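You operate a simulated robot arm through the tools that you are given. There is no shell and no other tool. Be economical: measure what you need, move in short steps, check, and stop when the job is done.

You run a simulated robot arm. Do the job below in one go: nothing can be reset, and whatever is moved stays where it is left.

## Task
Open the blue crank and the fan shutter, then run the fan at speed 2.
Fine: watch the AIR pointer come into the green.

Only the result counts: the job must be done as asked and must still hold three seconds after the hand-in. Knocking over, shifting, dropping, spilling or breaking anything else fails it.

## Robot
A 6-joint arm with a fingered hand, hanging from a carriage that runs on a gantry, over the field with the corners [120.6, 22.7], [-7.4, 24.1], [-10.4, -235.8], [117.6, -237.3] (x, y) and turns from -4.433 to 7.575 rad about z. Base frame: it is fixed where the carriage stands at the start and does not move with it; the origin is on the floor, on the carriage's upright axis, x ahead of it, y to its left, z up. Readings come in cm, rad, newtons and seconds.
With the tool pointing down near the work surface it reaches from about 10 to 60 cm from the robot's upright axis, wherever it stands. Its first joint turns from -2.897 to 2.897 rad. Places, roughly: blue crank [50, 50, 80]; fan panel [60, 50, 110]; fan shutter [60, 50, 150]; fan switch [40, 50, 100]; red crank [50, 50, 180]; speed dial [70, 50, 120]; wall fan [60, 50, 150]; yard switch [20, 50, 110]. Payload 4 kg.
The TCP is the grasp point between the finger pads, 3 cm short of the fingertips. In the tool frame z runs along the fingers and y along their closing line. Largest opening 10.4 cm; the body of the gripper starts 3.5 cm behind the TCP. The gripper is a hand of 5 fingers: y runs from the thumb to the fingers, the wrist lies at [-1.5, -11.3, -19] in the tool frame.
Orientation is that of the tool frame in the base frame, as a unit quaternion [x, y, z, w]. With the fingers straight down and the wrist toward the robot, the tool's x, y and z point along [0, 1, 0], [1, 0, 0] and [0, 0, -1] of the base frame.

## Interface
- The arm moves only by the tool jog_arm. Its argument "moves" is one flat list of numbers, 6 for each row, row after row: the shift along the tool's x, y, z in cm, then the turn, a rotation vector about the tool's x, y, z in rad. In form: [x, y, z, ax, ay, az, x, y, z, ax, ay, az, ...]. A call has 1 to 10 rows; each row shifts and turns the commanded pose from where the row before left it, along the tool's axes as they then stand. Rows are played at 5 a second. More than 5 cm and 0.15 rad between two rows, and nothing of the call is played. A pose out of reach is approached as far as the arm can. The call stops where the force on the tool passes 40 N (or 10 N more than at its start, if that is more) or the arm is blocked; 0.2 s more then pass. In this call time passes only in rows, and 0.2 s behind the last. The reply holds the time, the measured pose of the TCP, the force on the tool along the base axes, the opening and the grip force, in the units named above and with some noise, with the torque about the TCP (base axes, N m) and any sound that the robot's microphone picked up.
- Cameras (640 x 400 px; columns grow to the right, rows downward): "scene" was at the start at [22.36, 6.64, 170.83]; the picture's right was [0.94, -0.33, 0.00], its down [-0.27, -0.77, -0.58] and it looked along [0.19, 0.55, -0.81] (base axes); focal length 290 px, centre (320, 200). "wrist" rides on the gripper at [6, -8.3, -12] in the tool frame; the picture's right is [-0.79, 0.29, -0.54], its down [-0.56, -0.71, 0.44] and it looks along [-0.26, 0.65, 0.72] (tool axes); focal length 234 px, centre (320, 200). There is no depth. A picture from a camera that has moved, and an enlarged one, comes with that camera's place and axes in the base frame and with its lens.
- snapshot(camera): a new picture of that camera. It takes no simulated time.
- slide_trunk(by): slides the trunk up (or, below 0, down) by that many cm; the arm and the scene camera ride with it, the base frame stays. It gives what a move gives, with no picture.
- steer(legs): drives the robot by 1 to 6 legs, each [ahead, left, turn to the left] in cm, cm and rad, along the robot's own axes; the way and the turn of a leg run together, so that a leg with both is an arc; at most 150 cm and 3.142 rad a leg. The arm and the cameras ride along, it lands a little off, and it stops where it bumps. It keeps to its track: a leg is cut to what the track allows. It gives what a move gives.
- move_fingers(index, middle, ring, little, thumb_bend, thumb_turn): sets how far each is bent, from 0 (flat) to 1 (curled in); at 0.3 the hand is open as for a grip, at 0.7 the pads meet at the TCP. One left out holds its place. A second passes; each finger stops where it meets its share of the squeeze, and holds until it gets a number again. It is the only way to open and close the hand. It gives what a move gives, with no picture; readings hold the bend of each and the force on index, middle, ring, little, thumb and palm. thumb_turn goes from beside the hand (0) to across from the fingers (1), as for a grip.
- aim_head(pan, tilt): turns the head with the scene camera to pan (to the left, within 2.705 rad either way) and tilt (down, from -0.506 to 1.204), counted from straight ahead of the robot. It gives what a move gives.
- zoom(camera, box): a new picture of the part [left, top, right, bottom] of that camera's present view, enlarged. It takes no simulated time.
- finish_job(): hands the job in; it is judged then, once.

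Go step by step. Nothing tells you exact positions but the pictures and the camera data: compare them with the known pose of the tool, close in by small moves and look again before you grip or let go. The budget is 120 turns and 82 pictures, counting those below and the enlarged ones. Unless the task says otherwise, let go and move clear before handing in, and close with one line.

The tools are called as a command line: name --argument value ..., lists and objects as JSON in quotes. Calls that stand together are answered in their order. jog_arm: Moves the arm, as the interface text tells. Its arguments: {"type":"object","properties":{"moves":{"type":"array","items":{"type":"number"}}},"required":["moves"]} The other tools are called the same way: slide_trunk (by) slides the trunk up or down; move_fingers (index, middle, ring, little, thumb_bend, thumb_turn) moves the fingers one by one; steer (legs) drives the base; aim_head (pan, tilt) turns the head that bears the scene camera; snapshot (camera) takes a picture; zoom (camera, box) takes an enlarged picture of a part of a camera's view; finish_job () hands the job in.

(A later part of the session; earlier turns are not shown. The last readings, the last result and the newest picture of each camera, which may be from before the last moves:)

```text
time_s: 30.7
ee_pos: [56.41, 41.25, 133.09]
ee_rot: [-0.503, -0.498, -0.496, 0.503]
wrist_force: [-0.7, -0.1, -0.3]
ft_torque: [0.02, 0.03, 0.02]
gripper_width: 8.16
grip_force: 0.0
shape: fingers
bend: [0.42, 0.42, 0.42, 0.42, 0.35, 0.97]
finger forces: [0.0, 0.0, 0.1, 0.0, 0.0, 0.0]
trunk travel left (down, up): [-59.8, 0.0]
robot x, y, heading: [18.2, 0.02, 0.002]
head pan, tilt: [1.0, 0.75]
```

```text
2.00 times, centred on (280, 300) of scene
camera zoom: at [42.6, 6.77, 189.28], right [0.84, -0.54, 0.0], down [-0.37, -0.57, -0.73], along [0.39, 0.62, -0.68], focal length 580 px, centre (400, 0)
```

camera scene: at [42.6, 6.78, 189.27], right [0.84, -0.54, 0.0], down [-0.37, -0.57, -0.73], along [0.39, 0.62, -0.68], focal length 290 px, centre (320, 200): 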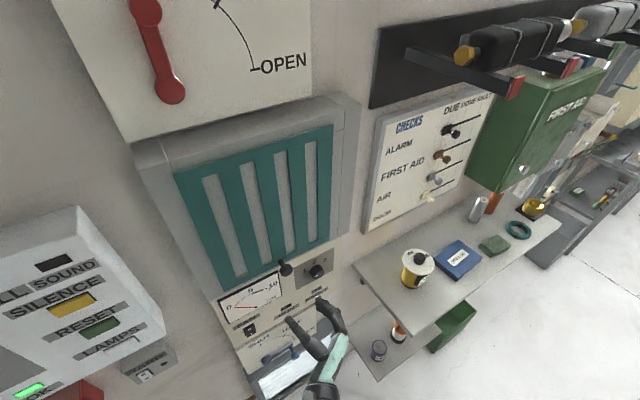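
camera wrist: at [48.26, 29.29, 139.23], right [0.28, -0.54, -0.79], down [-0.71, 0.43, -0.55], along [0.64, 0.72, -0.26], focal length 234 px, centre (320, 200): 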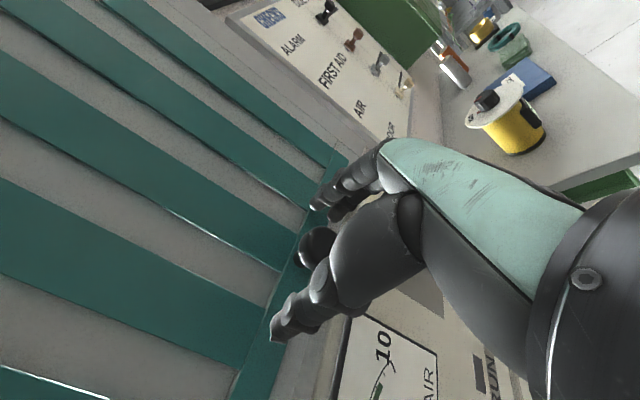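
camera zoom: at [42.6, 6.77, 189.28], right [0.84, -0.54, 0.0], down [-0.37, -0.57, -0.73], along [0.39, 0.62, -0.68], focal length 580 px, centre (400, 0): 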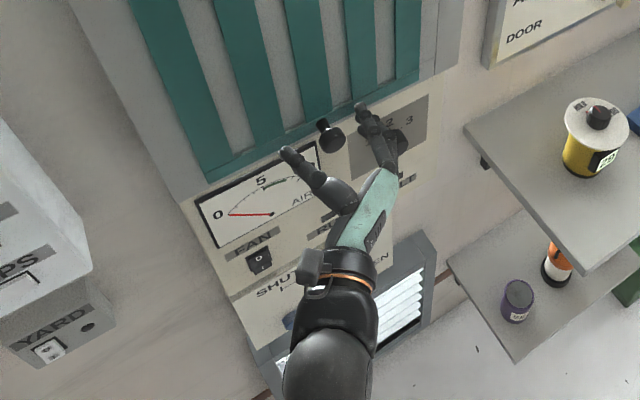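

jog_arm --moves '[0, 0, 0.9, 0, 0, 0]'

move_fingers --thumb_bend 0.65 --index 0.65 --middle 0.65 --ring 0.65 --little 0.65

snapshot --camera "wrist"

```text
time_s: 31.1
ee_pos: [56.59, 41.95, 133.21]
ee_rot: [0.504, 0.497, 0.498, -0.502]
wrist_force: [-0.5, -16.9, 1.6]
ft_torque: [-0.11, -0.08, -0.77]
gripper_width: 8.15
grip_force: 9.1
shape: fingers
bend: [0.42, 0.41, 0.42, 0.42, 0.35, 0.97]
finger forces: [0.1, 17.7, 0.0, 0.0, 0.1, 0.0]
trunk travel left (down, up): [-59.8, 0.0]
robot x, y, heading: [18.08, -0.29, -0.002]
head pan, tilt: [1.0, 0.75]
```

```text
time_s: 32.1
ee_pos: [56.72, 41.87, 133.01]
ee_rot: [0.503, 0.497, 0.498, -0.502]
wrist_force: [1.3, -30.8, 5.9]
ft_torque: [-0.09, -0.28, -1.49]
gripper_width: 1.91
grip_force: 17.5
shape: fingers
bend: [0.65, 0.41, 0.65, 0.65, 0.61, 0.97]
finger forces: [0.0, 30.2, 0.1, 0.1, 3.5, 0.0]
trunk travel left (down, up): [-59.8, 0.0]
robot x, y, heading: [18.29, -0.03, 0.0]
head pan, tilt: [1.0, 0.75]
```

```text
45 pictures are left
camera wrist: at [48.34, 29.9, 139.23], right [0.28, -0.54, -0.79], down [-0.71, 0.44, -0.55], along [0.65, 0.72, -0.26], focal length 234 px, centre (320, 200)
```

wrist: 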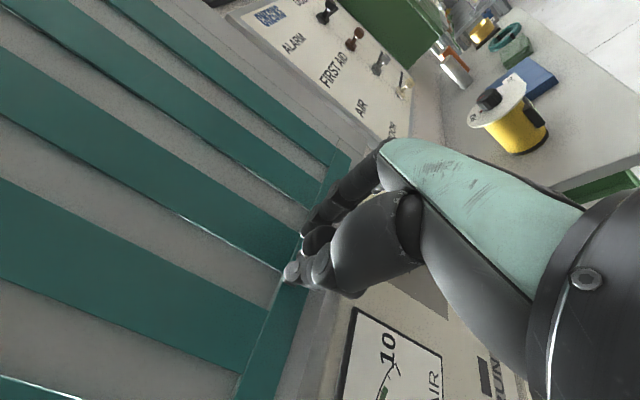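

The middle finger is pressing on the plate; I'll ease back 1 cm and then pull gently to the right.

jog_arm --moves '[0, 0, -1.1, 0, 0, 0]'

move_fingers --middle 0.65 --thumb_bend 0.66

jog_arm --moves '[0, 1, 0, 0, 0, 0, 0, 1, 0, 0, 0, 0]'

snapshot --camera "wrist"

```text
time_s: 32.5
ee_pos: [56.2, 41.5, 133.17]
ee_rot: [-0.5, -0.5, -0.494, 0.505]
wrist_force: [-0.7, 3.4, 0.4]
ft_torque: [0.0, -0.02, -0.03]
gripper_width: 1.74
grip_force: 1.4
shape: fingers
bend: [0.64, 0.5, 0.65, 0.65, 0.63, 0.97]
finger forces: [1.4, 0.0, 0.0, 0.0, 1.8, 0.0]
trunk travel left (down, up): [-59.8, 0.0]
robot x, y, heading: [17.96, -0.0, 0.002]
head pan, tilt: [1.0, 0.75]
```

```text
time_s: 33.5
ee_pos: [56.52, 41.13, 133.13]
ee_rot: [-0.501, -0.498, -0.497, 0.504]
wrist_force: [-2.0, 3.6, 1.0]
ft_torque: [-0.01, 0.0, 0.04]
gripper_width: 1.86
grip_force: 2.6
shape: fingers
bend: [0.64, 0.65, 0.65, 0.65, 0.63, 0.97]
finger forces: [1.0, 0.0, 0.0, 0.0, 3.6, 0.0]
trunk travel left (down, up): [-59.8, 0.0]
robot x, y, heading: [18.14, -0.01, 0.001]
head pan, tilt: [1.0, 0.75]
```

```text
time_s: 34.1
ee_pos: [58.44, 41.21, 133.13]
ee_rot: [-0.503, -0.497, -0.497, 0.503]
wrist_force: [-0.7, 1.8, 2.3]
ft_torque: [0.03, 0.0, -0.05]
gripper_width: 1.85
grip_force: 1.8
shape: fingers
bend: [0.64, 0.65, 0.65, 0.65, 0.63, 0.97]
finger forces: [1.6, 0.0, 0.0, 0.0, 2.8, 0.0]
trunk travel left (down, up): [-59.8, 0.0]
robot x, y, heading: [18.56, -0.34, -0.001]
head pan, tilt: [1.0, 0.75]
```

```text
44 pictures are left
camera wrist: at [50.25, 29.2, 139.2], right [0.28, -0.54, -0.79], down [-0.71, 0.44, -0.55], along [0.64, 0.72, -0.26], focal length 234 px, centre (320, 200)
```

wrist: 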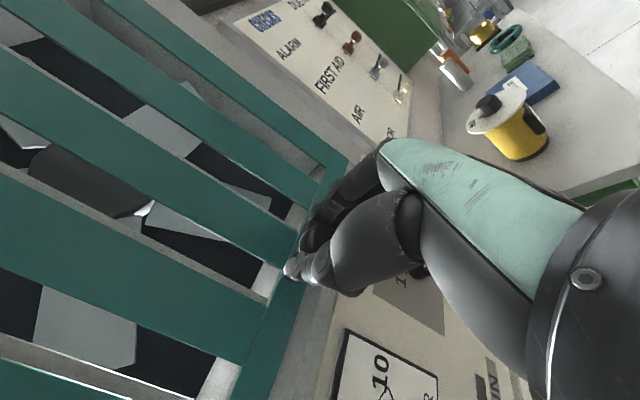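

The shutter slides right easily and the fan shows behind it. I'll keep pulling until the stop.

jog_arm --moves '[0, 0.7, 0, 0, 0, 0, 0, 0.7, 0, 0, 0, 0]'

snapshot --camera "wrist"

snapshot --camera "scene"

```text
time_s: 34.7
ee_pos: [59.7, 41.34, 132.97]
ee_rot: [-0.502, -0.497, -0.496, 0.504]
wrist_force: [-7.0, -0.4, 2.6]
ft_torque: [0.03, 0.06, 0.11]
gripper_width: 2.05
grip_force: 3.4
shape: fingers
bend: [0.65, 0.65, 0.65, 0.65, 0.61, 0.96]
finger forces: [0.0, 0.1, 0.0, 0.0, 6.7, 0.0]
trunk travel left (down, up): [-59.8, 0.0]
robot x, y, heading: [18.07, 0.1, -0.001]
head pan, tilt: [1.0, 0.75]
```

```text
43 pictures are left
camera wrist: at [51.5, 29.23, 139.14], right [0.28, -0.54, -0.79], down [-0.71, 0.43, -0.55], along [0.64, 0.72, -0.26], focal length 234 px, centre (320, 200)
```

wrist: 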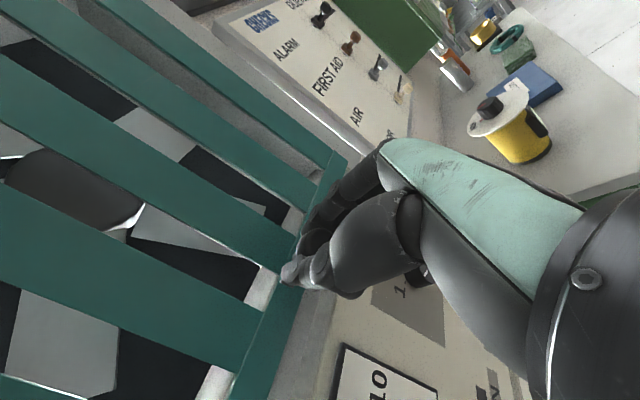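

```text
42 pictures are left
camera scene: at [42.57, 6.78, 189.27], right [0.84, -0.54, 0.0], down [-0.37, -0.57, -0.73], along [0.39, 0.62, -0.68], focal length 290 px, centre (320, 200)
```

scene: 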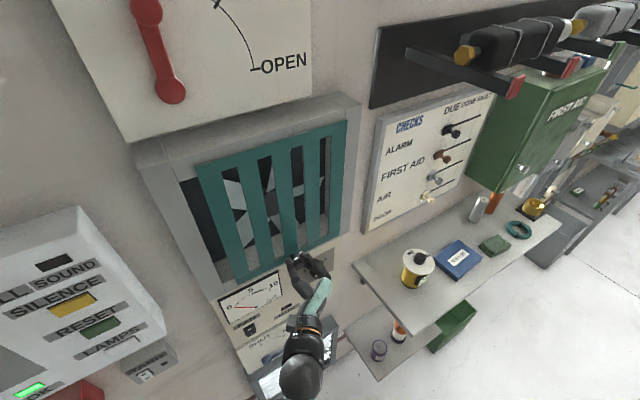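

jog_arm --moves '[0, 0.5, 0, 0, 0, 0, 0, 0.4, 0, 0, 0, 0]'

snapshot --camera "wrist"

```text
time_s: 35.3
ee_pos: [60.63, 41.34, 132.96]
ee_rot: [-0.501, -0.499, -0.495, 0.504]
wrist_force: [-13.3, -3.8, 5.0]
ft_torque: [0.03, 0.09, 0.29]
gripper_width: 2.9
grip_force: 6.7
shape: fingers
bend: [0.65, 0.65, 0.65, 0.65, 0.57, 0.94]
finger forces: [0.1, 0.1, 0.1, 0.0, 13.6, 0.0]
trunk travel left (down, up): [-59.8, 0.0]
robot x, y, heading: [18.03, 0.24, -0.0]
head pan, tilt: [1.0, 0.75]
```

```text
41 pictures are left
camera wrist: at [52.34, 29.21, 139.05], right [0.28, -0.54, -0.79], down [-0.71, 0.43, -0.55], along [0.64, 0.72, -0.26], focal length 234 px, centre (320, 200)
```

wrist: 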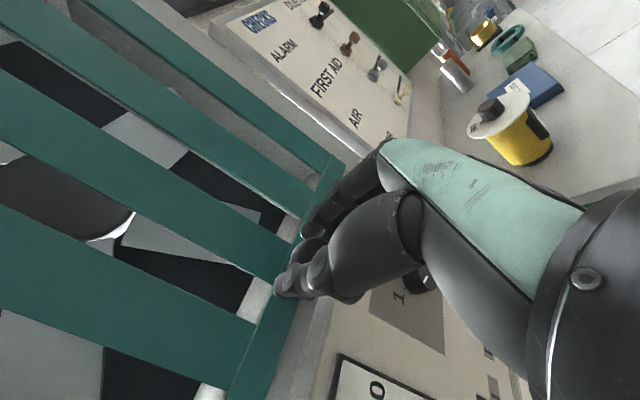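

The shutter is at its stop. I'll release, back out, and look at the dial and gauge.

move_fingers --thumb_bend 0.35 --index 0.5 --middle 0.5 --ring 0.5 --little 0.5

jog_arm --moves '[0, 0, -4, 0, 0, 0, 0, 0, -4, 0, 0, 0, -4, 1, -3, 0, 0, 0, -4, 1, 0, 0, 0, 0, -4, 1, 0, 0, 0, 0]'

snapshot --camera "wrist"

zoom --camera "scene" --box '[130, 90, 390, 350]'

```text
time_s: 36.3
ee_pos: [60.8, 41.4, 133.01]
ee_rot: [-0.502, -0.498, -0.498, 0.503]
wrist_force: [0.0, -0.8, -0.4]
ft_torque: [-0.01, 0.02, -0.02]
gripper_width: 7.09
grip_force: 0.0
shape: fingers
bend: [0.5, 0.5, 0.5, 0.5, 0.35, 0.97]
finger forces: [0.0, 0.0, 0.1, 0.0, 0.0, 0.1]
trunk travel left (down, up): [-59.8, 0.0]
robot x, y, heading: [17.9, 0.1, 0.002]
head pan, tilt: [1.0, 0.75]
```

```text
refused: row 3 steps farther than a row can; nothing moved
```

```text
40 pictures are left
camera wrist: at [52.49, 29.22, 139.08], right [0.28, -0.54, -0.79], down [-0.71, 0.43, -0.55], along [0.64, 0.72, -0.26], focal length 234 px, centre (320, 200)
```

wrist: 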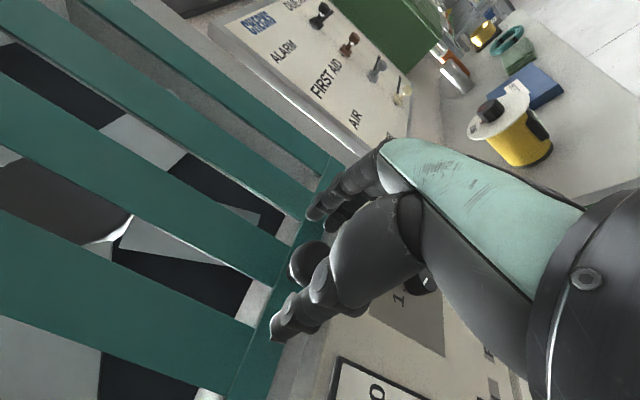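

```text
1.54 times, centred on (260, 220) of scene
camera zoom: at [42.6, 6.78, 189.28], right [0.84, -0.54, 0.0], down [-0.37, -0.57, -0.73], along [0.39, 0.62, -0.68], focal length 446 px, centre (412, 169)
```

zoom: 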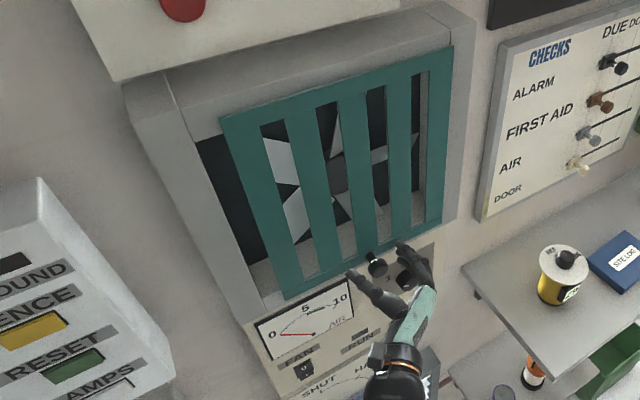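

jog_arm --moves '[0, 0, -4, 0, 0, 0, 0, 0, -4, 0, 0, 0, 0, 0, -4, 0, 0, 0, -4, 1, 0, 0, 0, 0, -4, 1, 0, 0, 0, 0, -4, 1, 0, 0, 0, 0]'

snapshot --camera "wrist"

zoom --camera "scene" --box '[190, 200, 390, 350]'

```text
time_s: 37.7
ee_pos: [63.66, 29.25, 120.89]
ee_rot: [-0.502, -0.497, -0.497, 0.504]
wrist_force: [0.8, 0.1, -0.7]
ft_torque: [-0.02, -0.03, -0.01]
gripper_width: 7.1
grip_force: 0.1
shape: fingers
bend: [0.5, 0.5, 0.5, 0.5, 0.35, 0.97]
finger forces: [0.0, 0.0, 0.1, 0.0, 0.1, 0.1]
trunk travel left (down, up): [-59.8, 0.0]
robot x, y, heading: [18.16, 0.19, -0.001]
head pan, tilt: [1.0, 0.75]
```

```text
38 pictures are left
camera wrist: at [55.43, 17.28, 126.97], right [0.28, -0.54, -0.79], down [-0.71, 0.43, -0.55], along [0.64, 0.72, -0.26], focal length 234 px, centre (320, 200)
```

wrist: 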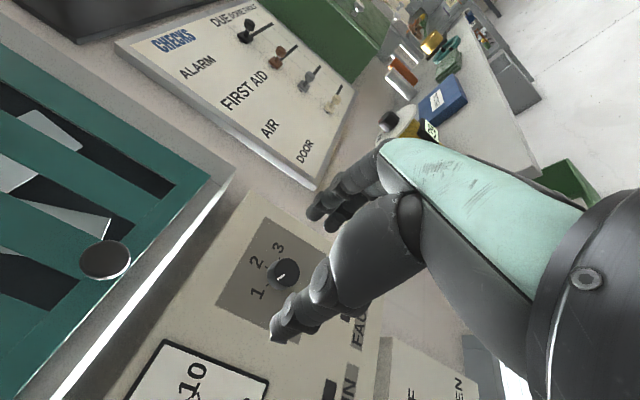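

```text
2.67 times, centred on (290, 275) of scene
camera zoom: at [42.6, 6.78, 189.28], right [0.84, -0.54, 0.0], down [-0.37, -0.57, -0.73], along [0.39, 0.62, -0.68], focal length 774 px, centre (400, 0)
```

zoom: 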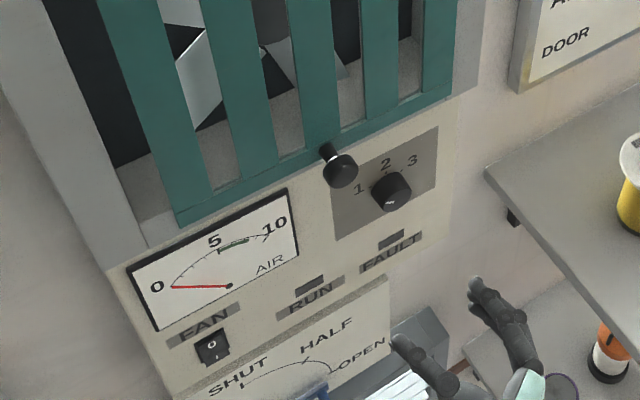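

zoom --camera "wrist" --box '[220, 220, 340, 310]'

zoom --camera "scene" --box '[265, 240, 315, 290]'

```text
4.44 times, centred on (280, 265) of wrist
camera zoom: at [55.43, 17.28, 126.97], right [0.28, -0.54, -0.79], down [-0.71, 0.43, -0.55], along [0.64, 0.72, -0.26], focal length 1041 px, centre (498, -89)
```

zoom: 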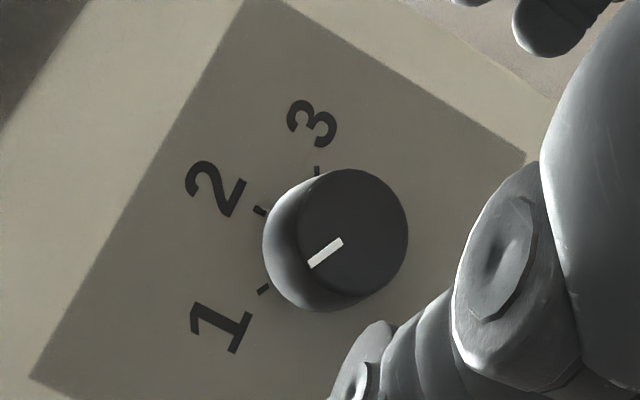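

```text
8.00 times, centred on (290, 265) of scene
camera zoom: at [42.6, 6.78, 189.28], right [0.84, -0.54, 0.0], down [-0.37, -0.57, -0.73], along [0.39, 0.62, -0.68], focal length 2321 px, centre (560, -320)
```

zoom: 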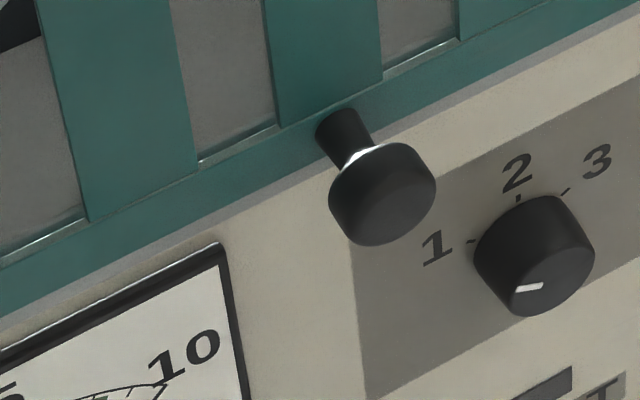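

The dial (round, white pointer at "1") has its top at about [67.4, 46.9, 116.8]; "2" is about 60° clockwise. I'll come in front of it with the hand rolled back −0.45 rad so I can turn it.

move_fingers --thumb_bend 0.35 --index 0.42 --middle 0.42 --ring 0.42 --little 0.42

jog_arm --moves '[-2.1, 1.9, 3, 0, 0, 0, -2, 1.9, 3, 0, 0, 0, 0, 0, 4, 0, 0, 0, 0, 0, 0, 0, 0, -0.15, 0, 0, 0, 0, 0, -0.15, 0, 0, 0, 0, 0, -0.15]'

snapshot --camera "wrist"

zoom --camera "scene" --box '[190, 200, 390, 350]'

```text
time_s: 38.7
ee_pos: [63.61, 29.32, 120.84]
ee_rot: [-0.502, -0.498, -0.497, 0.503]
wrist_force: [-0.2, 0.0, -0.2]
ft_torque: [-0.01, -0.01, 0.0]
gripper_width: 8.17
grip_force: 0.0
shape: fingers
bend: [0.42, 0.42, 0.42, 0.42, 0.35, 0.97]
finger forces: [0.1, 0.0, 0.1, 0.1, 0.1, 0.0]
trunk travel left (down, up): [-59.8, 0.0]
robot x, y, heading: [18.34, -0.27, -0.005]
head pan, tilt: [1.0, 0.75]
```

```text
time_s: 40.1
ee_pos: [66.57, 38.18, 119.61]
ee_rot: [0.377, 0.597, 0.597, -0.379]
wrist_force: [1.0, 0.5, 0.6]
ft_torque: [-0.01, -0.04, 0.0]
gripper_width: 8.18
grip_force: 0.0
shape: fingers
bend: [0.42, 0.42, 0.42, 0.42, 0.35, 0.97]
finger forces: [0.1, 0.0, 0.1, 0.0, 0.1, 0.1]
out of reach, approached as far as the arm can: row 5, 6
trunk travel left (down, up): [-59.8, 0.0]
robot x, y, heading: [18.44, 0.13, -0.002]
head pan, tilt: [1.0, 0.75]
```

```text
34 pictures are left
camera wrist: at [56.6, 26.1, 121.54], right [0.6, -0.54, -0.59], down [-0.4, 0.44, -0.81], along [0.69, 0.72, 0.04], focal length 234 px, centre (320, 200)
```

wrist: 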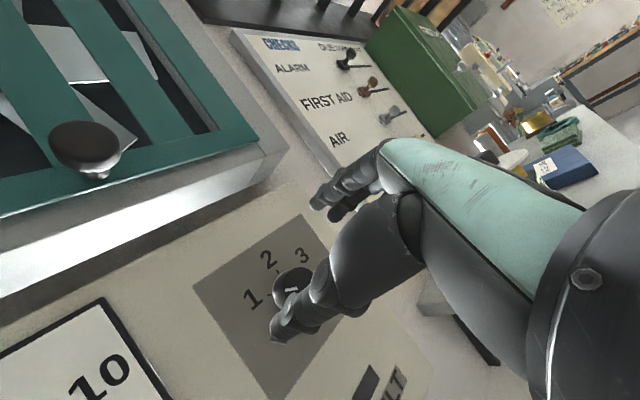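

```text
2.67 times, centred on (290, 275) of scene
camera zoom: at [42.61, 6.78, 189.29], right [0.84, -0.54, 0.0], down [-0.37, -0.57, -0.73], along [0.39, 0.62, -0.68], focal length 774 px, centre (400, 0)
```

zoom: 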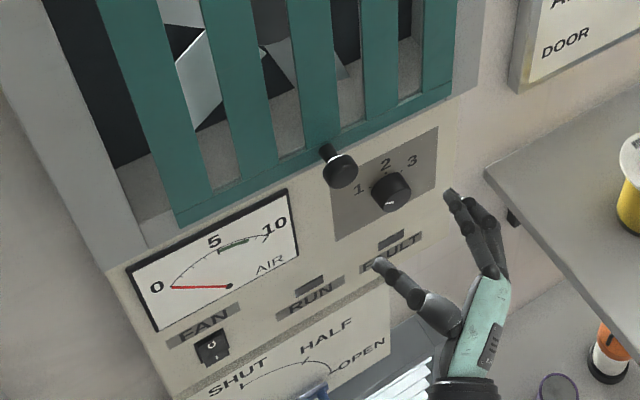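

That roll is at the limit, so I'll use a start roll of about −0.15 instead and correct position.

jog_arm --moves '[0, 0, 0, 0, 0, 0.15, 0, 0, 0, 0, 0, 0.15]'

snapshot --camera "wrist"

```text
time_s: 40.7
ee_pos: [66.6, 38.09, 119.59]
ee_rot: [0.464, 0.533, 0.532, -0.466]
wrist_force: [0.3, -0.2, 0.1]
ft_torque: [0.01, 0.02, -0.02]
gripper_width: 8.15
grip_force: 0.0
shape: fingers
bend: [0.42, 0.42, 0.42, 0.42, 0.35, 0.97]
finger forces: [0.0, 0.1, 0.0, 0.1, 0.1, 0.1]
trunk travel left (down, up): [-59.8, 0.0]
robot x, y, heading: [18.0, -0.19, 0.0]
head pan, tilt: [1.0, 0.75]
```

```text
32 pictures are left
camera wrist: at [57.57, 26.09, 124.43], right [0.39, -0.54, -0.74], down [-0.62, 0.44, -0.65], along [0.67, 0.72, -0.17], focal length 234 px, centre (320, 200)
```

wrist: 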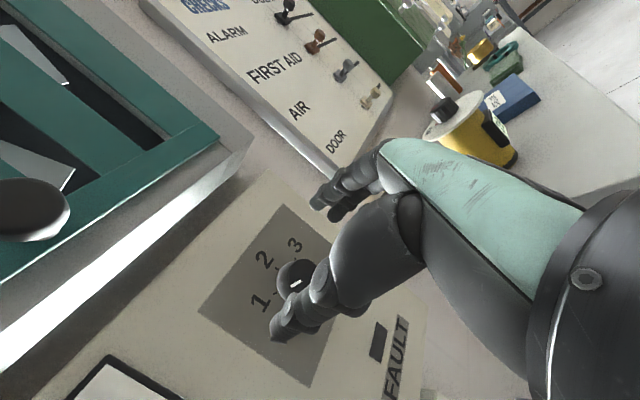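

jog_arm --moves '[-1.3, 0.07, 2, 0, 0, 0, -1.3, 0.07, 2, 0, 0, 0, 0, 0, 2, 0, 0, 0]'

snapshot --camera "wrist"

zoom --camera "scene" --box '[230, 200, 370, 340]'

```text
time_s: 41.5
ee_pos: [67.0, 44.19, 117.29]
ee_rot: [0.464, 0.534, 0.533, -0.465]
wrist_force: [0.5, -0.3, -0.1]
ft_torque: [-0.01, 0.0, 0.01]
gripper_width: 8.17
grip_force: 0.0
shape: fingers
bend: [0.42, 0.42, 0.42, 0.42, 0.35, 0.97]
finger forces: [0.1, 0.0, 0.0, 0.1, 0.0, 0.0]
trunk travel left (down, up): [-59.8, 0.0]
robot x, y, heading: [18.35, -0.01, -0.005]
head pan, tilt: [1.0, 0.75]
```

```text
31 pictures are left
camera wrist: at [57.98, 32.12, 121.93], right [0.4, -0.54, -0.74], down [-0.62, 0.43, -0.65], along [0.67, 0.72, -0.17], focal length 234 px, centre (320, 200)
```

wrist: 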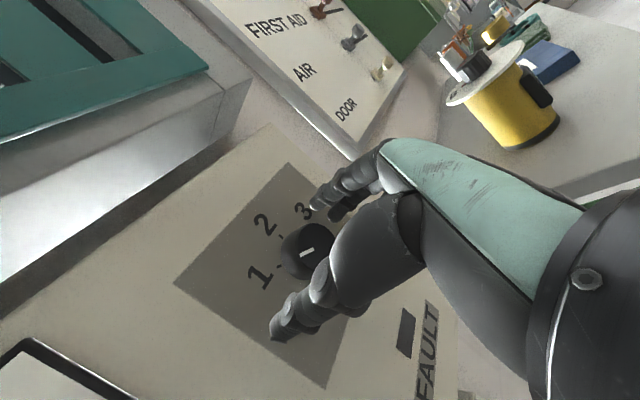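

```text
2.86 times, centred on (300, 270) of scene
camera zoom: at [42.6, 6.77, 189.28], right [0.84, -0.54, 0.0], down [-0.37, -0.57, -0.73], along [0.39, 0.62, -0.68], focal length 829 px, centre (377, 0)
```

zoom: 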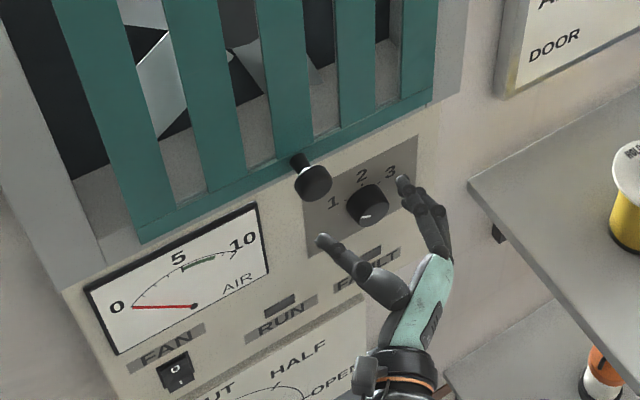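

jog_arm --moves '[-0.2, 0.2, 1.1, 0, 0, 0]'

move_fingers --thumb_bend 0.62 --index 0.65 --middle 0.65 --ring 0.65 --little 0.65

snapshot --camera "wrist"

```text
time_s: 41.9
ee_pos: [67.37, 44.85, 116.91]
ee_rot: [0.464, 0.533, 0.534, -0.463]
wrist_force: [0.2, -10.7, 2.3]
ft_torque: [0.14, -0.12, -0.51]
gripper_width: 8.16
grip_force: 5.5
shape: fingers
bend: [0.42, 0.41, 0.42, 0.42, 0.35, 0.97]
finger forces: [0.1, 11.0, 0.1, 0.0, 0.1, 0.1]
trunk travel left (down, up): [-59.8, 0.0]
robot x, y, heading: [17.88, 0.34, 0.001]
head pan, tilt: [1.0, 0.75]
```

```text
time_s: 42.9
ee_pos: [67.6, 44.78, 116.84]
ee_rot: [0.463, 0.534, 0.534, -0.463]
wrist_force: [8.2, -21.9, 3.0]
ft_torque: [0.04, -0.14, -1.19]
gripper_width: 3.29
grip_force: 14.9
shape: fingers
bend: [0.59, 0.44, 0.65, 0.65, 0.57, 0.97]
finger forces: [5.6, 20.9, 0.0, 0.0, 3.8, 0.0]
trunk travel left (down, up): [-59.8, 0.0]
robot x, y, heading: [18.12, 0.09, -0.002]
head pan, tilt: [1.0, 0.75]
```

```text
29 pictures are left
camera wrist: at [58.39, 32.83, 121.72], right [0.4, -0.54, -0.74], down [-0.62, 0.44, -0.65], along [0.68, 0.72, -0.17], focal length 234 px, centre (320, 200)
```

wrist: 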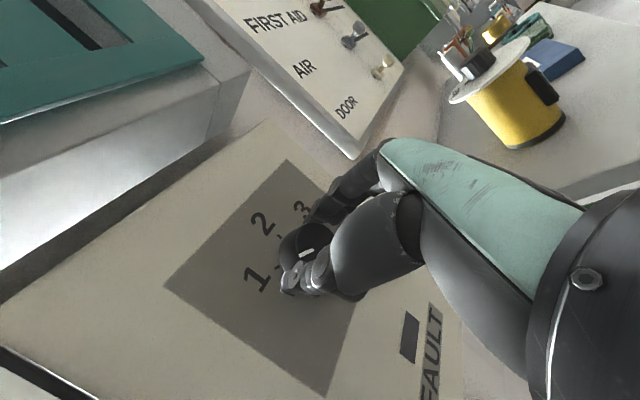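

The middle finger jams on the panel; I'll ease back and let it close, then turn.

jog_arm --moves '[0, 0, -0.9, 0, 0, 0]'

move_fingers --thumb_bend 0.66 --index 0.68 --middle 0.68

zoom --camera "wrist" --box '[200, 170, 400, 320]'

```text
time_s: 43.3
ee_pos: [67.18, 44.64, 117.07]
ee_rot: [0.461, 0.535, 0.532, -0.467]
wrist_force: [4.1, 2.0, -2.3]
ft_torque: [-0.04, 0.03, -0.1]
gripper_width: 3.21
grip_force: 3.3
shape: fingers
bend: [0.56, 0.52, 0.65, 0.65, 0.6, 0.97]
finger forces: [5.4, 0.1, 0.0, 0.1, 1.9, 0.0]
trunk travel left (down, up): [-59.8, 0.0]
robot x, y, heading: [18.31, -0.01, 0.003]
head pan, tilt: [1.0, 0.75]
```

```text
time_s: 44.3
ee_pos: [67.37, 44.4, 117.09]
ee_rot: [0.462, 0.534, 0.533, -0.466]
wrist_force: [6.1, 9.4, -1.5]
ft_torque: [-0.05, -0.02, -0.14]
gripper_width: 3.1
grip_force: 8.5
shape: fingers
bend: [0.58, 0.6, 0.65, 0.65, 0.59, 0.97]
finger forces: [5.6, 6.0, 0.0, 0.0, 5.8, 0.0]
trunk travel left (down, up): [-59.8, 0.0]
robot x, y, heading: [18.23, 0.43, -0.004]
head pan, tilt: [1.0, 0.75]
```

```text
2.67 times, centred on (300, 245) of wrist
camera zoom: at [58.29, 32.38, 121.91], right [0.4, -0.54, -0.74], down [-0.62, 0.44, -0.65], along [0.67, 0.72, -0.16], focal length 624 px, centre (373, 80)
```

zoom: 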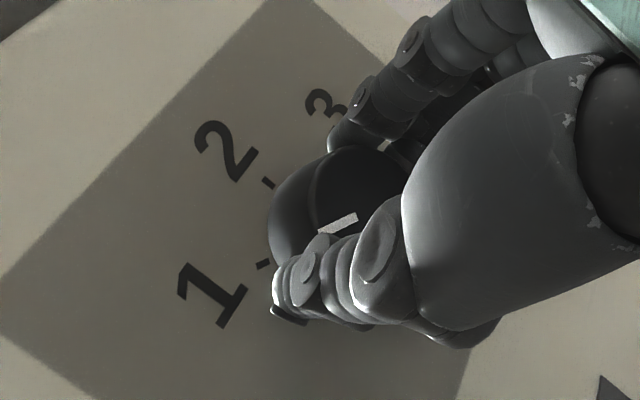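

Good three-finger grip. Turning clockwise.

jog_arm --moves '[0, 0, 0, 0, 0, 0.15, 0, 0, 0, 0, 0, 0.15, 0, 0, 0, 0, 0, 0.15, 0, 0, 0, 0, 0, 0.15, 0, 0, 0, 0, 0, 0.15]'

zoom --camera "wrist" --box '[200, 170, 400, 320]'

```text
time_s: 45.5
ee_pos: [67.39, 44.42, 116.92]
ee_rot: [-0.626, -0.326, -0.326, 0.628]
wrist_force: [6.1, 7.1, -1.4]
ft_torque: [-0.05, 0.0, -0.08]
gripper_width: 3.1
grip_force: 9.1
shape: fingers
bend: [0.58, 0.61, 0.65, 0.65, 0.59, 0.96]
finger forces: [6.3, 5.2, 0.1, 0.0, 6.0, 0.0]
trunk travel left (down, up): [-59.8, 0.0]
robot x, y, heading: [18.06, 0.06, -0.002]
head pan, tilt: [1.0, 0.75]
```

```text
2.67 times, centred on (300, 245) of wrist
camera zoom: at [64.11, 32.38, 126.71], right [-0.22, -0.54, -0.81], down [-0.9, 0.43, -0.05], along [0.38, 0.72, -0.58], focal length 624 px, centre (373, 80)
```

zoom: 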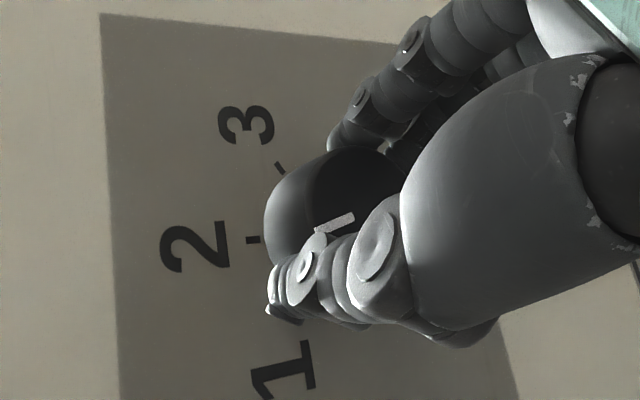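

The dial follows the hand; pointer is about 0.3 rad short of "2".

jog_arm --moves '[0, 0, 0, 0, 0, 0.15, 0, 0, 0, 0, 0, 0.13]'

zoom --camera "wrist" --box '[200, 170, 400, 320]'

zoom --camera "scene" --box '[230, 200, 370, 340]'

```text
time_s: 46.1
ee_pos: [67.36, 44.37, 117.04]
ee_rot: [-0.666, -0.235, -0.234, 0.667]
wrist_force: [6.5, 6.1, -3.5]
ft_torque: [-0.08, -0.02, -0.12]
gripper_width: 3.08
grip_force: 8.8
shape: fingers
bend: [0.58, 0.61, 0.65, 0.65, 0.59, 0.96]
finger forces: [6.7, 5.8, 0.0, 0.1, 5.9, 0.0]
trunk travel left (down, up): [-59.8, 0.0]
robot x, y, heading: [18.35, -0.11, -0.003]
head pan, tilt: [1.0, 0.75]
```

```text
2.67 times, centred on (300, 245) of wrist
camera zoom: at [66.91, 32.38, 127.24], right [-0.43, -0.54, -0.72], down [-0.88, 0.43, 0.2], along [0.2, 0.72, -0.66], focal length 624 px, centre (373, 80)
```

zoom: 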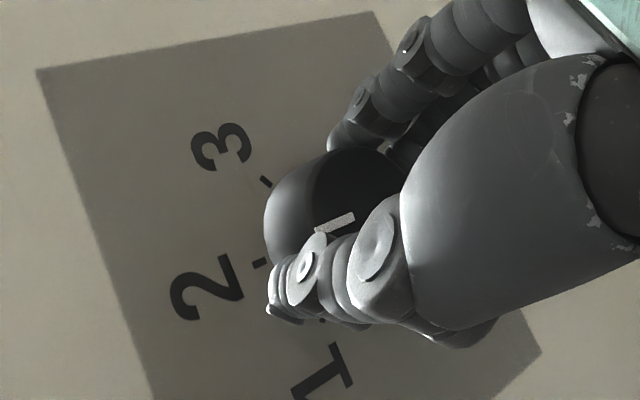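

```text
2.86 times, centred on (300, 270) of scene
camera zoom: at [42.61, 6.79, 189.29], right [0.84, -0.54, 0.0], down [-0.37, -0.57, -0.73], along [0.4, 0.62, -0.68], focal length 829 px, centre (377, 0)
```

zoom: 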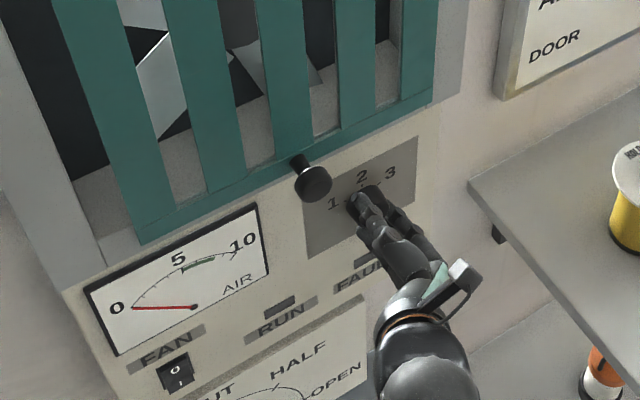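

The "2" tick now sits exactly where the "1" tick was relative to the hand, so the dial is at 2. Releasing and backing out to check.

move_fingers --thumb_bend 0.38 --index 0.45 --middle 0.48 --ring 0.48 --little 0.48

jog_arm --moves '[0, 0, -4, 0, 0, 0, 0, 0, -4, 0, 0, 0, 0, 0, -4, 0, 0, 0, 0, 0, 0, 0, 0, -0.15, 0, 0, 0, 0, 0, -0.15, 0, 0, 0, 0, 0, -0.15, 0, 0, 0, 0, 0, -0.15, 0, 0, 0, 0, 0, -0.15, 0, 0, 0, 0, 0, -0.13]'

zoom --camera "scene" --box '[260, 225, 330, 295]'

snapshot --camera "wrist"

```text
time_s: 47.1
ee_pos: [67.47, 44.36, 116.99]
ee_rot: [-0.666, -0.236, -0.236, 0.667]
wrist_force: [0.9, 0.0, 1.1]
ft_torque: [0.01, -0.02, -0.03]
gripper_width: 7.38
grip_force: 0.0
shape: fingers
bend: [0.45, 0.48, 0.48, 0.48, 0.38, 0.97]
finger forces: [0.1, 0.1, 0.0, 0.1, 0.0, 0.1]
trunk travel left (down, up): [-59.8, 0.0]
robot x, y, heading: [18.26, -0.4, -0.002]
head pan, tilt: [1.0, 0.75]
```

```text
time_s: 49.1
ee_pos: [67.42, 32.39, 116.95]
ee_rot: [-0.502, -0.499, -0.497, 0.502]
wrist_force: [-0.3, -0.1, 0.9]
ft_torque: [0.01, -0.05, 0.01]
gripper_width: 7.38
grip_force: 0.1
shape: fingers
bend: [0.45, 0.48, 0.48, 0.48, 0.38, 0.97]
finger forces: [0.0, 0.0, 0.0, 0.1, 0.0, 0.0]
trunk travel left (down, up): [-59.8, 0.0]
robot x, y, heading: [18.04, -0.09, 0.001]
head pan, tilt: [1.0, 0.75]
```

```text
5.71 times, centred on (295, 260) of scene
camera zoom: at [42.6, 6.78, 189.28], right [0.84, -0.54, 0.0], down [-0.37, -0.57, -0.73], along [0.39, 0.62, -0.68], focal length 1658 px, centre (463, -143)
```

zoom: 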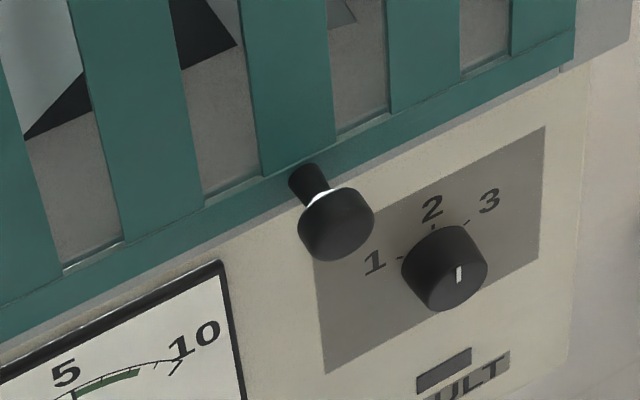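

```text
23 pictures are left
camera wrist: at [59.07, 20.35, 123.02], right [0.28, -0.54, -0.79], down [-0.71, 0.43, -0.55], along [0.64, 0.72, -0.26], focal length 234 px, centre (320, 200)
```

wrist: 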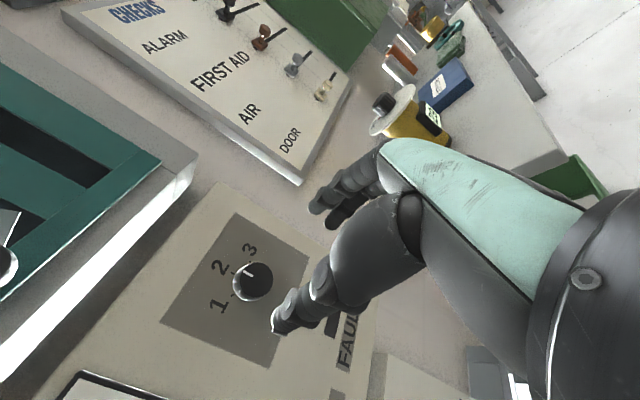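

The dial points to 2. Next the FAN rocker near [45, 49, 104]: I'll drive back 22 cm, lower, and shape the hand into a pointing finger.

steer --legs '[[-22, 0, 0]]'

slide_trunk --by -13

move_fingers --thumb_bend 0.6 --index 1.0 --middle 0.45 --ring 1.0 --little 1.0

snapshot --camera "wrist"

snapshot --camera "scene"

```text
time_s: 50.8
ee_pos: [45.72, 32.27, 116.91]
ee_rot: [-0.502, -0.497, -0.497, 0.504]
wrist_force: [-0.3, 0.6, -0.2]
ft_torque: [-0.01, -0.01, 0.01]
gripper_width: 7.38
grip_force: 0.1
shape: fingers
bend: [0.45, 0.48, 0.48, 0.48, 0.38, 0.97]
finger forces: [0.1, 0.0, 0.0, 0.1, 0.0, 0.1]
trunk travel left (down, up): [-59.8, 0.0]
robot x, y, heading: [-3.37, 0.26, -0.0]
head pan, tilt: [1.0, 0.75]
```

```text
time_s: 52.4
ee_pos: [45.71, 32.37, 103.81]
ee_rot: [-0.502, -0.498, -0.497, 0.504]
wrist_force: [0.0, -0.1, 0.6]
ft_torque: [-0.03, 0.03, -0.02]
gripper_width: 7.37
grip_force: 0.1
shape: fingers
bend: [0.45, 0.48, 0.48, 0.48, 0.38, 0.97]
finger forces: [0.1, 0.0, 0.0, 0.0, 0.0, 0.0]
trunk travel left (down, up): [-46.8, 13.0]
robot x, y, heading: [-3.44, -0.16, 0.0]
head pan, tilt: [1.0, 0.75]
```

```text
time_s: 53.4
ee_pos: [45.59, 32.35, 103.95]
ee_rot: [-0.503, -0.498, -0.497, 0.503]
wrist_force: [0.2, 0.2, -0.7]
ft_torque: [0.0, 0.0, -0.02]
gripper_width: 5.06
grip_force: 0.0
shape: fingers
bend: [1.0, 0.45, 1.0, 1.0, 0.6, 0.97]
finger forces: [0.0, 0.1, 0.1, 0.1, 0.1, 0.0]
trunk travel left (down, up): [-46.8, 13.0]
robot x, y, heading: [-3.59, -0.02, 0.001]
head pan, tilt: [1.0, 0.75]
```

```text
22 pictures are left
camera wrist: at [37.44, 20.33, 110.06], right [0.28, -0.54, -0.79], down [-0.71, 0.43, -0.55], along [0.64, 0.72, -0.26], focal length 234 px, centre (320, 200)
```

wrist: 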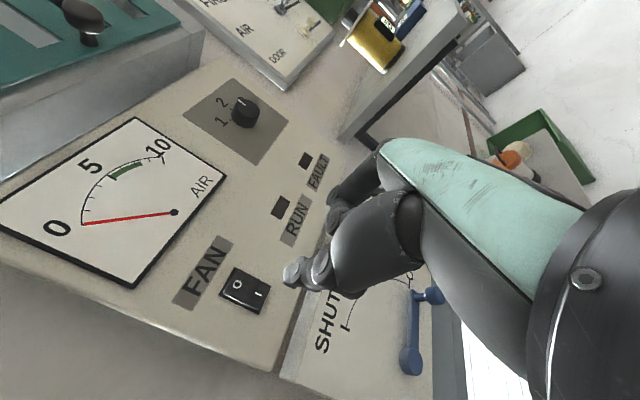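

```text
21 pictures are left
camera scene: at [20.91, 6.76, 176.28], right [0.84, -0.54, 0.0], down [-0.37, -0.57, -0.73], along [0.39, 0.62, -0.68], focal length 290 px, centre (320, 200)
```

scene: 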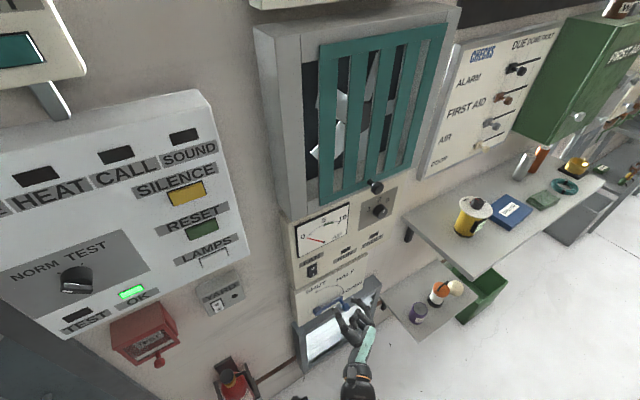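

I'll use the index as the pointer instead and swing the thumb aside so I can see its tip.

move_fingers --thumb_bend 0.9 --middle 1.0 --index 0.5

snapshot --camera "wrist"

zoom --camera "scene" --box '[280, 230, 400, 390]'

```text
time_s: 54.4
ee_pos: [45.69, 32.41, 104.01]
ee_rot: [-0.502, -0.498, -0.497, 0.503]
wrist_force: [1.1, 0.9, -0.5]
ft_torque: [-0.01, 0.02, -0.02]
gripper_width: 2.46
grip_force: 0.0
shape: fingers
bend: [0.98, 1.0, 1.0, 1.0, 0.84, 0.97]
finger forces: [0.0, 0.1, 0.0, 0.0, 0.0, 0.0]
trunk travel left (down, up): [-46.8, 13.0]
robot x, y, heading: [-3.52, 0.05, 0.001]
head pan, tilt: [1.0, 0.75]
```

```text
20 pictures are left
camera wrist: at [37.44, 20.33, 110.06], right [0.28, -0.54, -0.79], down [-0.71, 0.43, -0.55], along [0.64, 0.72, -0.26], focal length 234 px, centre (320, 200)
```

wrist: 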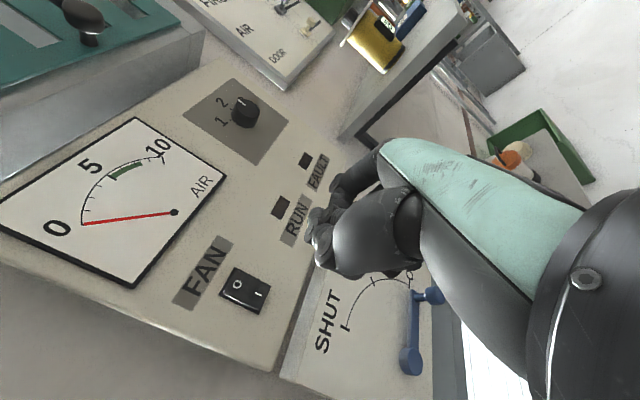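

```text
2.50 times, centred on (340, 310) of scene
camera zoom: at [20.91, 6.76, 176.28], right [0.84, -0.54, 0.0], down [-0.37, -0.57, -0.73], along [0.39, 0.62, -0.68], focal length 725 px, centre (270, -75)
```

zoom: 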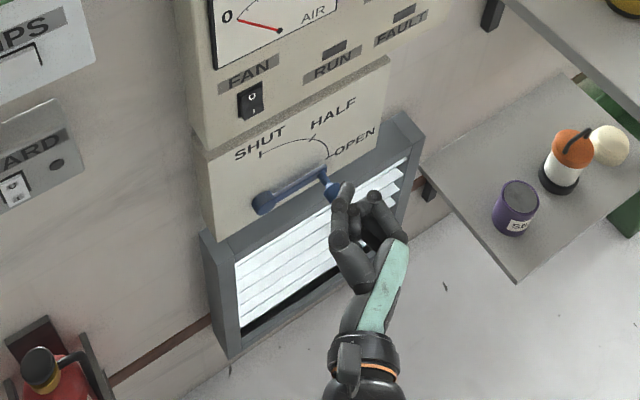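

The thumb trapped the index. I'll use the thumb as the pushing tip instead: fingers stay curled, thumb partly straight.

move_fingers --thumb_bend 0.45 --index 1.0

snapshot --camera "wrist"

zoom --camera "scene" --box '[280, 230, 400, 390]'

```text
time_s: 55.4
ee_pos: [45.7, 32.32, 104.01]
ee_rot: [-0.502, -0.497, -0.497, 0.503]
wrist_force: [0.6, 0.4, -0.8]
ft_torque: [-0.01, 0.03, -0.04]
gripper_width: 5.78
grip_force: 0.1
shape: fingers
bend: [1.0, 1.0, 1.0, 1.0, 0.45, 0.97]
finger forces: [0.1, 0.1, 0.0, 0.0, 0.1, 0.0]
trunk travel left (down, up): [-46.8, 13.0]
robot x, y, heading: [-3.56, 0.4, -0.003]
head pan, tilt: [1.0, 0.75]
```

```text
18 pictures are left
camera wrist: at [37.44, 20.33, 110.06], right [0.28, -0.54, -0.79], down [-0.71, 0.43, -0.55], along [0.64, 0.72, -0.26], focal length 234 px, centre (320, 200)
```

wrist: 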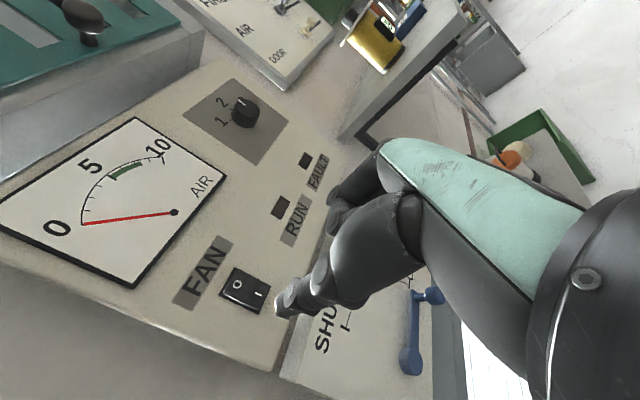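

```text
2.50 times, centred on (340, 310) of scene
camera zoom: at [20.91, 6.76, 176.28], right [0.84, -0.54, 0.0], down [-0.37, -0.57, -0.73], along [0.39, 0.62, -0.68], focal length 725 px, centre (270, -75)
```

zoom: 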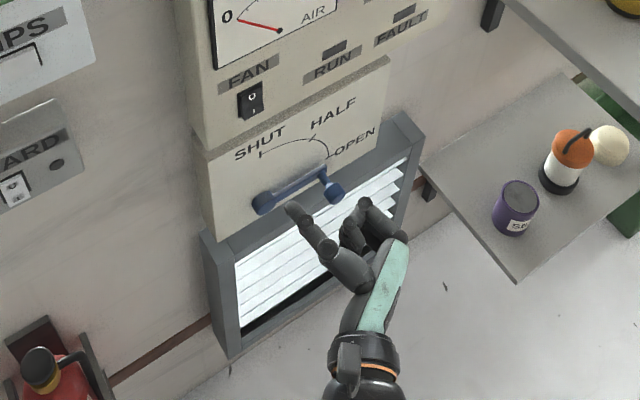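

The thumb tip is at [41.3, 35.6, 104.3]; the rocker's "1" end is at about [44.9, 48.8, 102]. I'll bring the thumb tip in front of it.

jog_arm --moves '[-1.2, 1.8, 3, 0, 0, 0, -1.2, 1.8, 3, 0, 0, 0, 0, 0, 3.2, 0, 0, 0]'

snapshot --camera "wrist"

zoom --camera "scene" --box '[280, 210, 380, 310]'

```text
time_s: 56.2
ee_pos: [48.99, 40.0, 102.64]
ee_rot: [-0.502, -0.497, -0.498, 0.503]
wrist_force: [1.0, -0.9, 1.4]
ft_torque: [-0.03, -0.02, 0.07]
gripper_width: 5.8
grip_force: 0.0
shape: fingers
bend: [1.0, 1.0, 1.0, 1.0, 0.45, 0.97]
finger forces: [0.1, 0.0, 0.0, 0.1, 0.0, 0.0]
out of reach, approached as far as the arm can: row 2, 3
trunk travel left (down, up): [-46.8, 13.0]
robot x, y, heading: [-3.65, 0.11, -0.001]
head pan, tilt: [1.0, 0.75]
```

```text
16 pictures are left
camera wrist: at [40.63, 27.96, 108.67], right [0.28, -0.54, -0.79], down [-0.71, 0.44, -0.55], along [0.64, 0.72, -0.26], focal length 234 px, centre (320, 200)
```

wrist: 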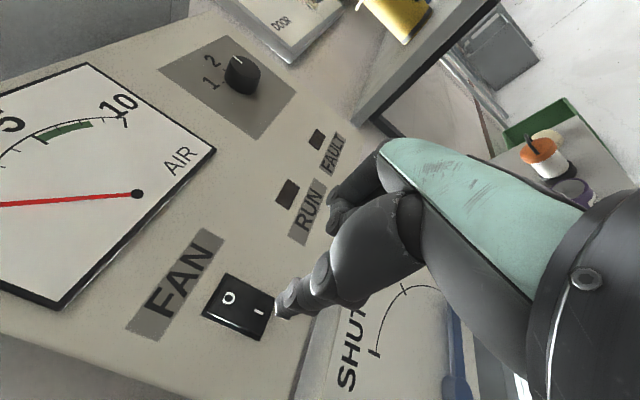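

```text
4.00 times, centred on (330, 260) of scene
camera zoom: at [20.92, 6.74, 176.28], right [0.84, -0.54, 0.0], down [-0.37, -0.57, -0.73], along [0.4, 0.62, -0.68], focal length 1160 px, centre (280, -40)
```

zoom: 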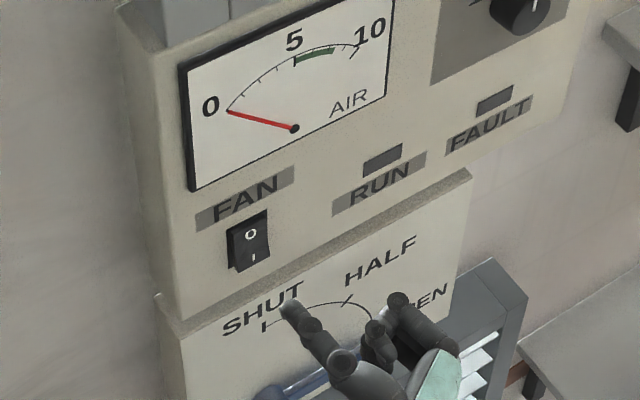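

Reach ran out again; I'll retract, drive ahead 12 cm and return with the hand shifted left.

jog_arm --moves '[0, 0, -4, 0, 0, 0, 0, 0, -4, 0, 0, 0]'

steer --legs '[[13, 0, 0]]'

jog_arm --moves '[0, -4, 0, 0, 0, 0, 0, -4, 0, 0, 0, 0, 0, -4, 0, 0, 0, 0]'

```text
time_s: 56.8
ee_pos: [48.68, 32.01, 102.43]
ee_rot: [-0.502, -0.497, -0.497, 0.504]
wrist_force: [-0.3, 0.8, 0.2]
ft_torque: [0.03, -0.01, -0.06]
gripper_width: 5.79
grip_force: 0.0
shape: fingers
bend: [1.0, 1.0, 1.0, 1.0, 0.45, 0.97]
finger forces: [0.0, 0.0, 0.1, 0.0, 0.0, 0.0]
trunk travel left (down, up): [-46.8, 13.0]
robot x, y, heading: [-3.42, 0.06, 0.002]
head pan, tilt: [1.0, 0.75]
```

```text
time_s: 58.1
ee_pos: [61.62, 32.07, 102.6]
ee_rot: [-0.503, -0.498, -0.496, 0.504]
wrist_force: [0.4, 0.3, -0.5]
ft_torque: [0.0, -0.01, 0.0]
gripper_width: 5.74
grip_force: 0.0
shape: fingers
bend: [1.0, 1.0, 1.0, 1.0, 0.45, 0.97]
finger forces: [0.1, 0.1, 0.0, 0.1, 0.0, 0.0]
trunk travel left (down, up): [-46.8, 13.0]
robot x, y, heading: [8.86, 0.11, -0.0]
head pan, tilt: [1.0, 0.75]
```

```text
time_s: 58.9
ee_pos: [49.56, 31.79, 102.75]
ee_rot: [-0.502, -0.497, -0.497, 0.504]
wrist_force: [1.1, 0.9, -0.5]
ft_torque: [0.02, 0.0, 0.0]
gripper_width: 5.74
grip_force: 0.2
shape: fingers
bend: [1.0, 1.0, 1.0, 1.0, 0.45, 0.97]
finger forces: [0.0, 0.0, 0.1, 0.0, 0.1, 0.0]
trunk travel left (down, up): [-46.8, 13.0]
robot x, y, heading: [9.25, 0.01, -0.005]
head pan, tilt: [1.0, 0.75]
```

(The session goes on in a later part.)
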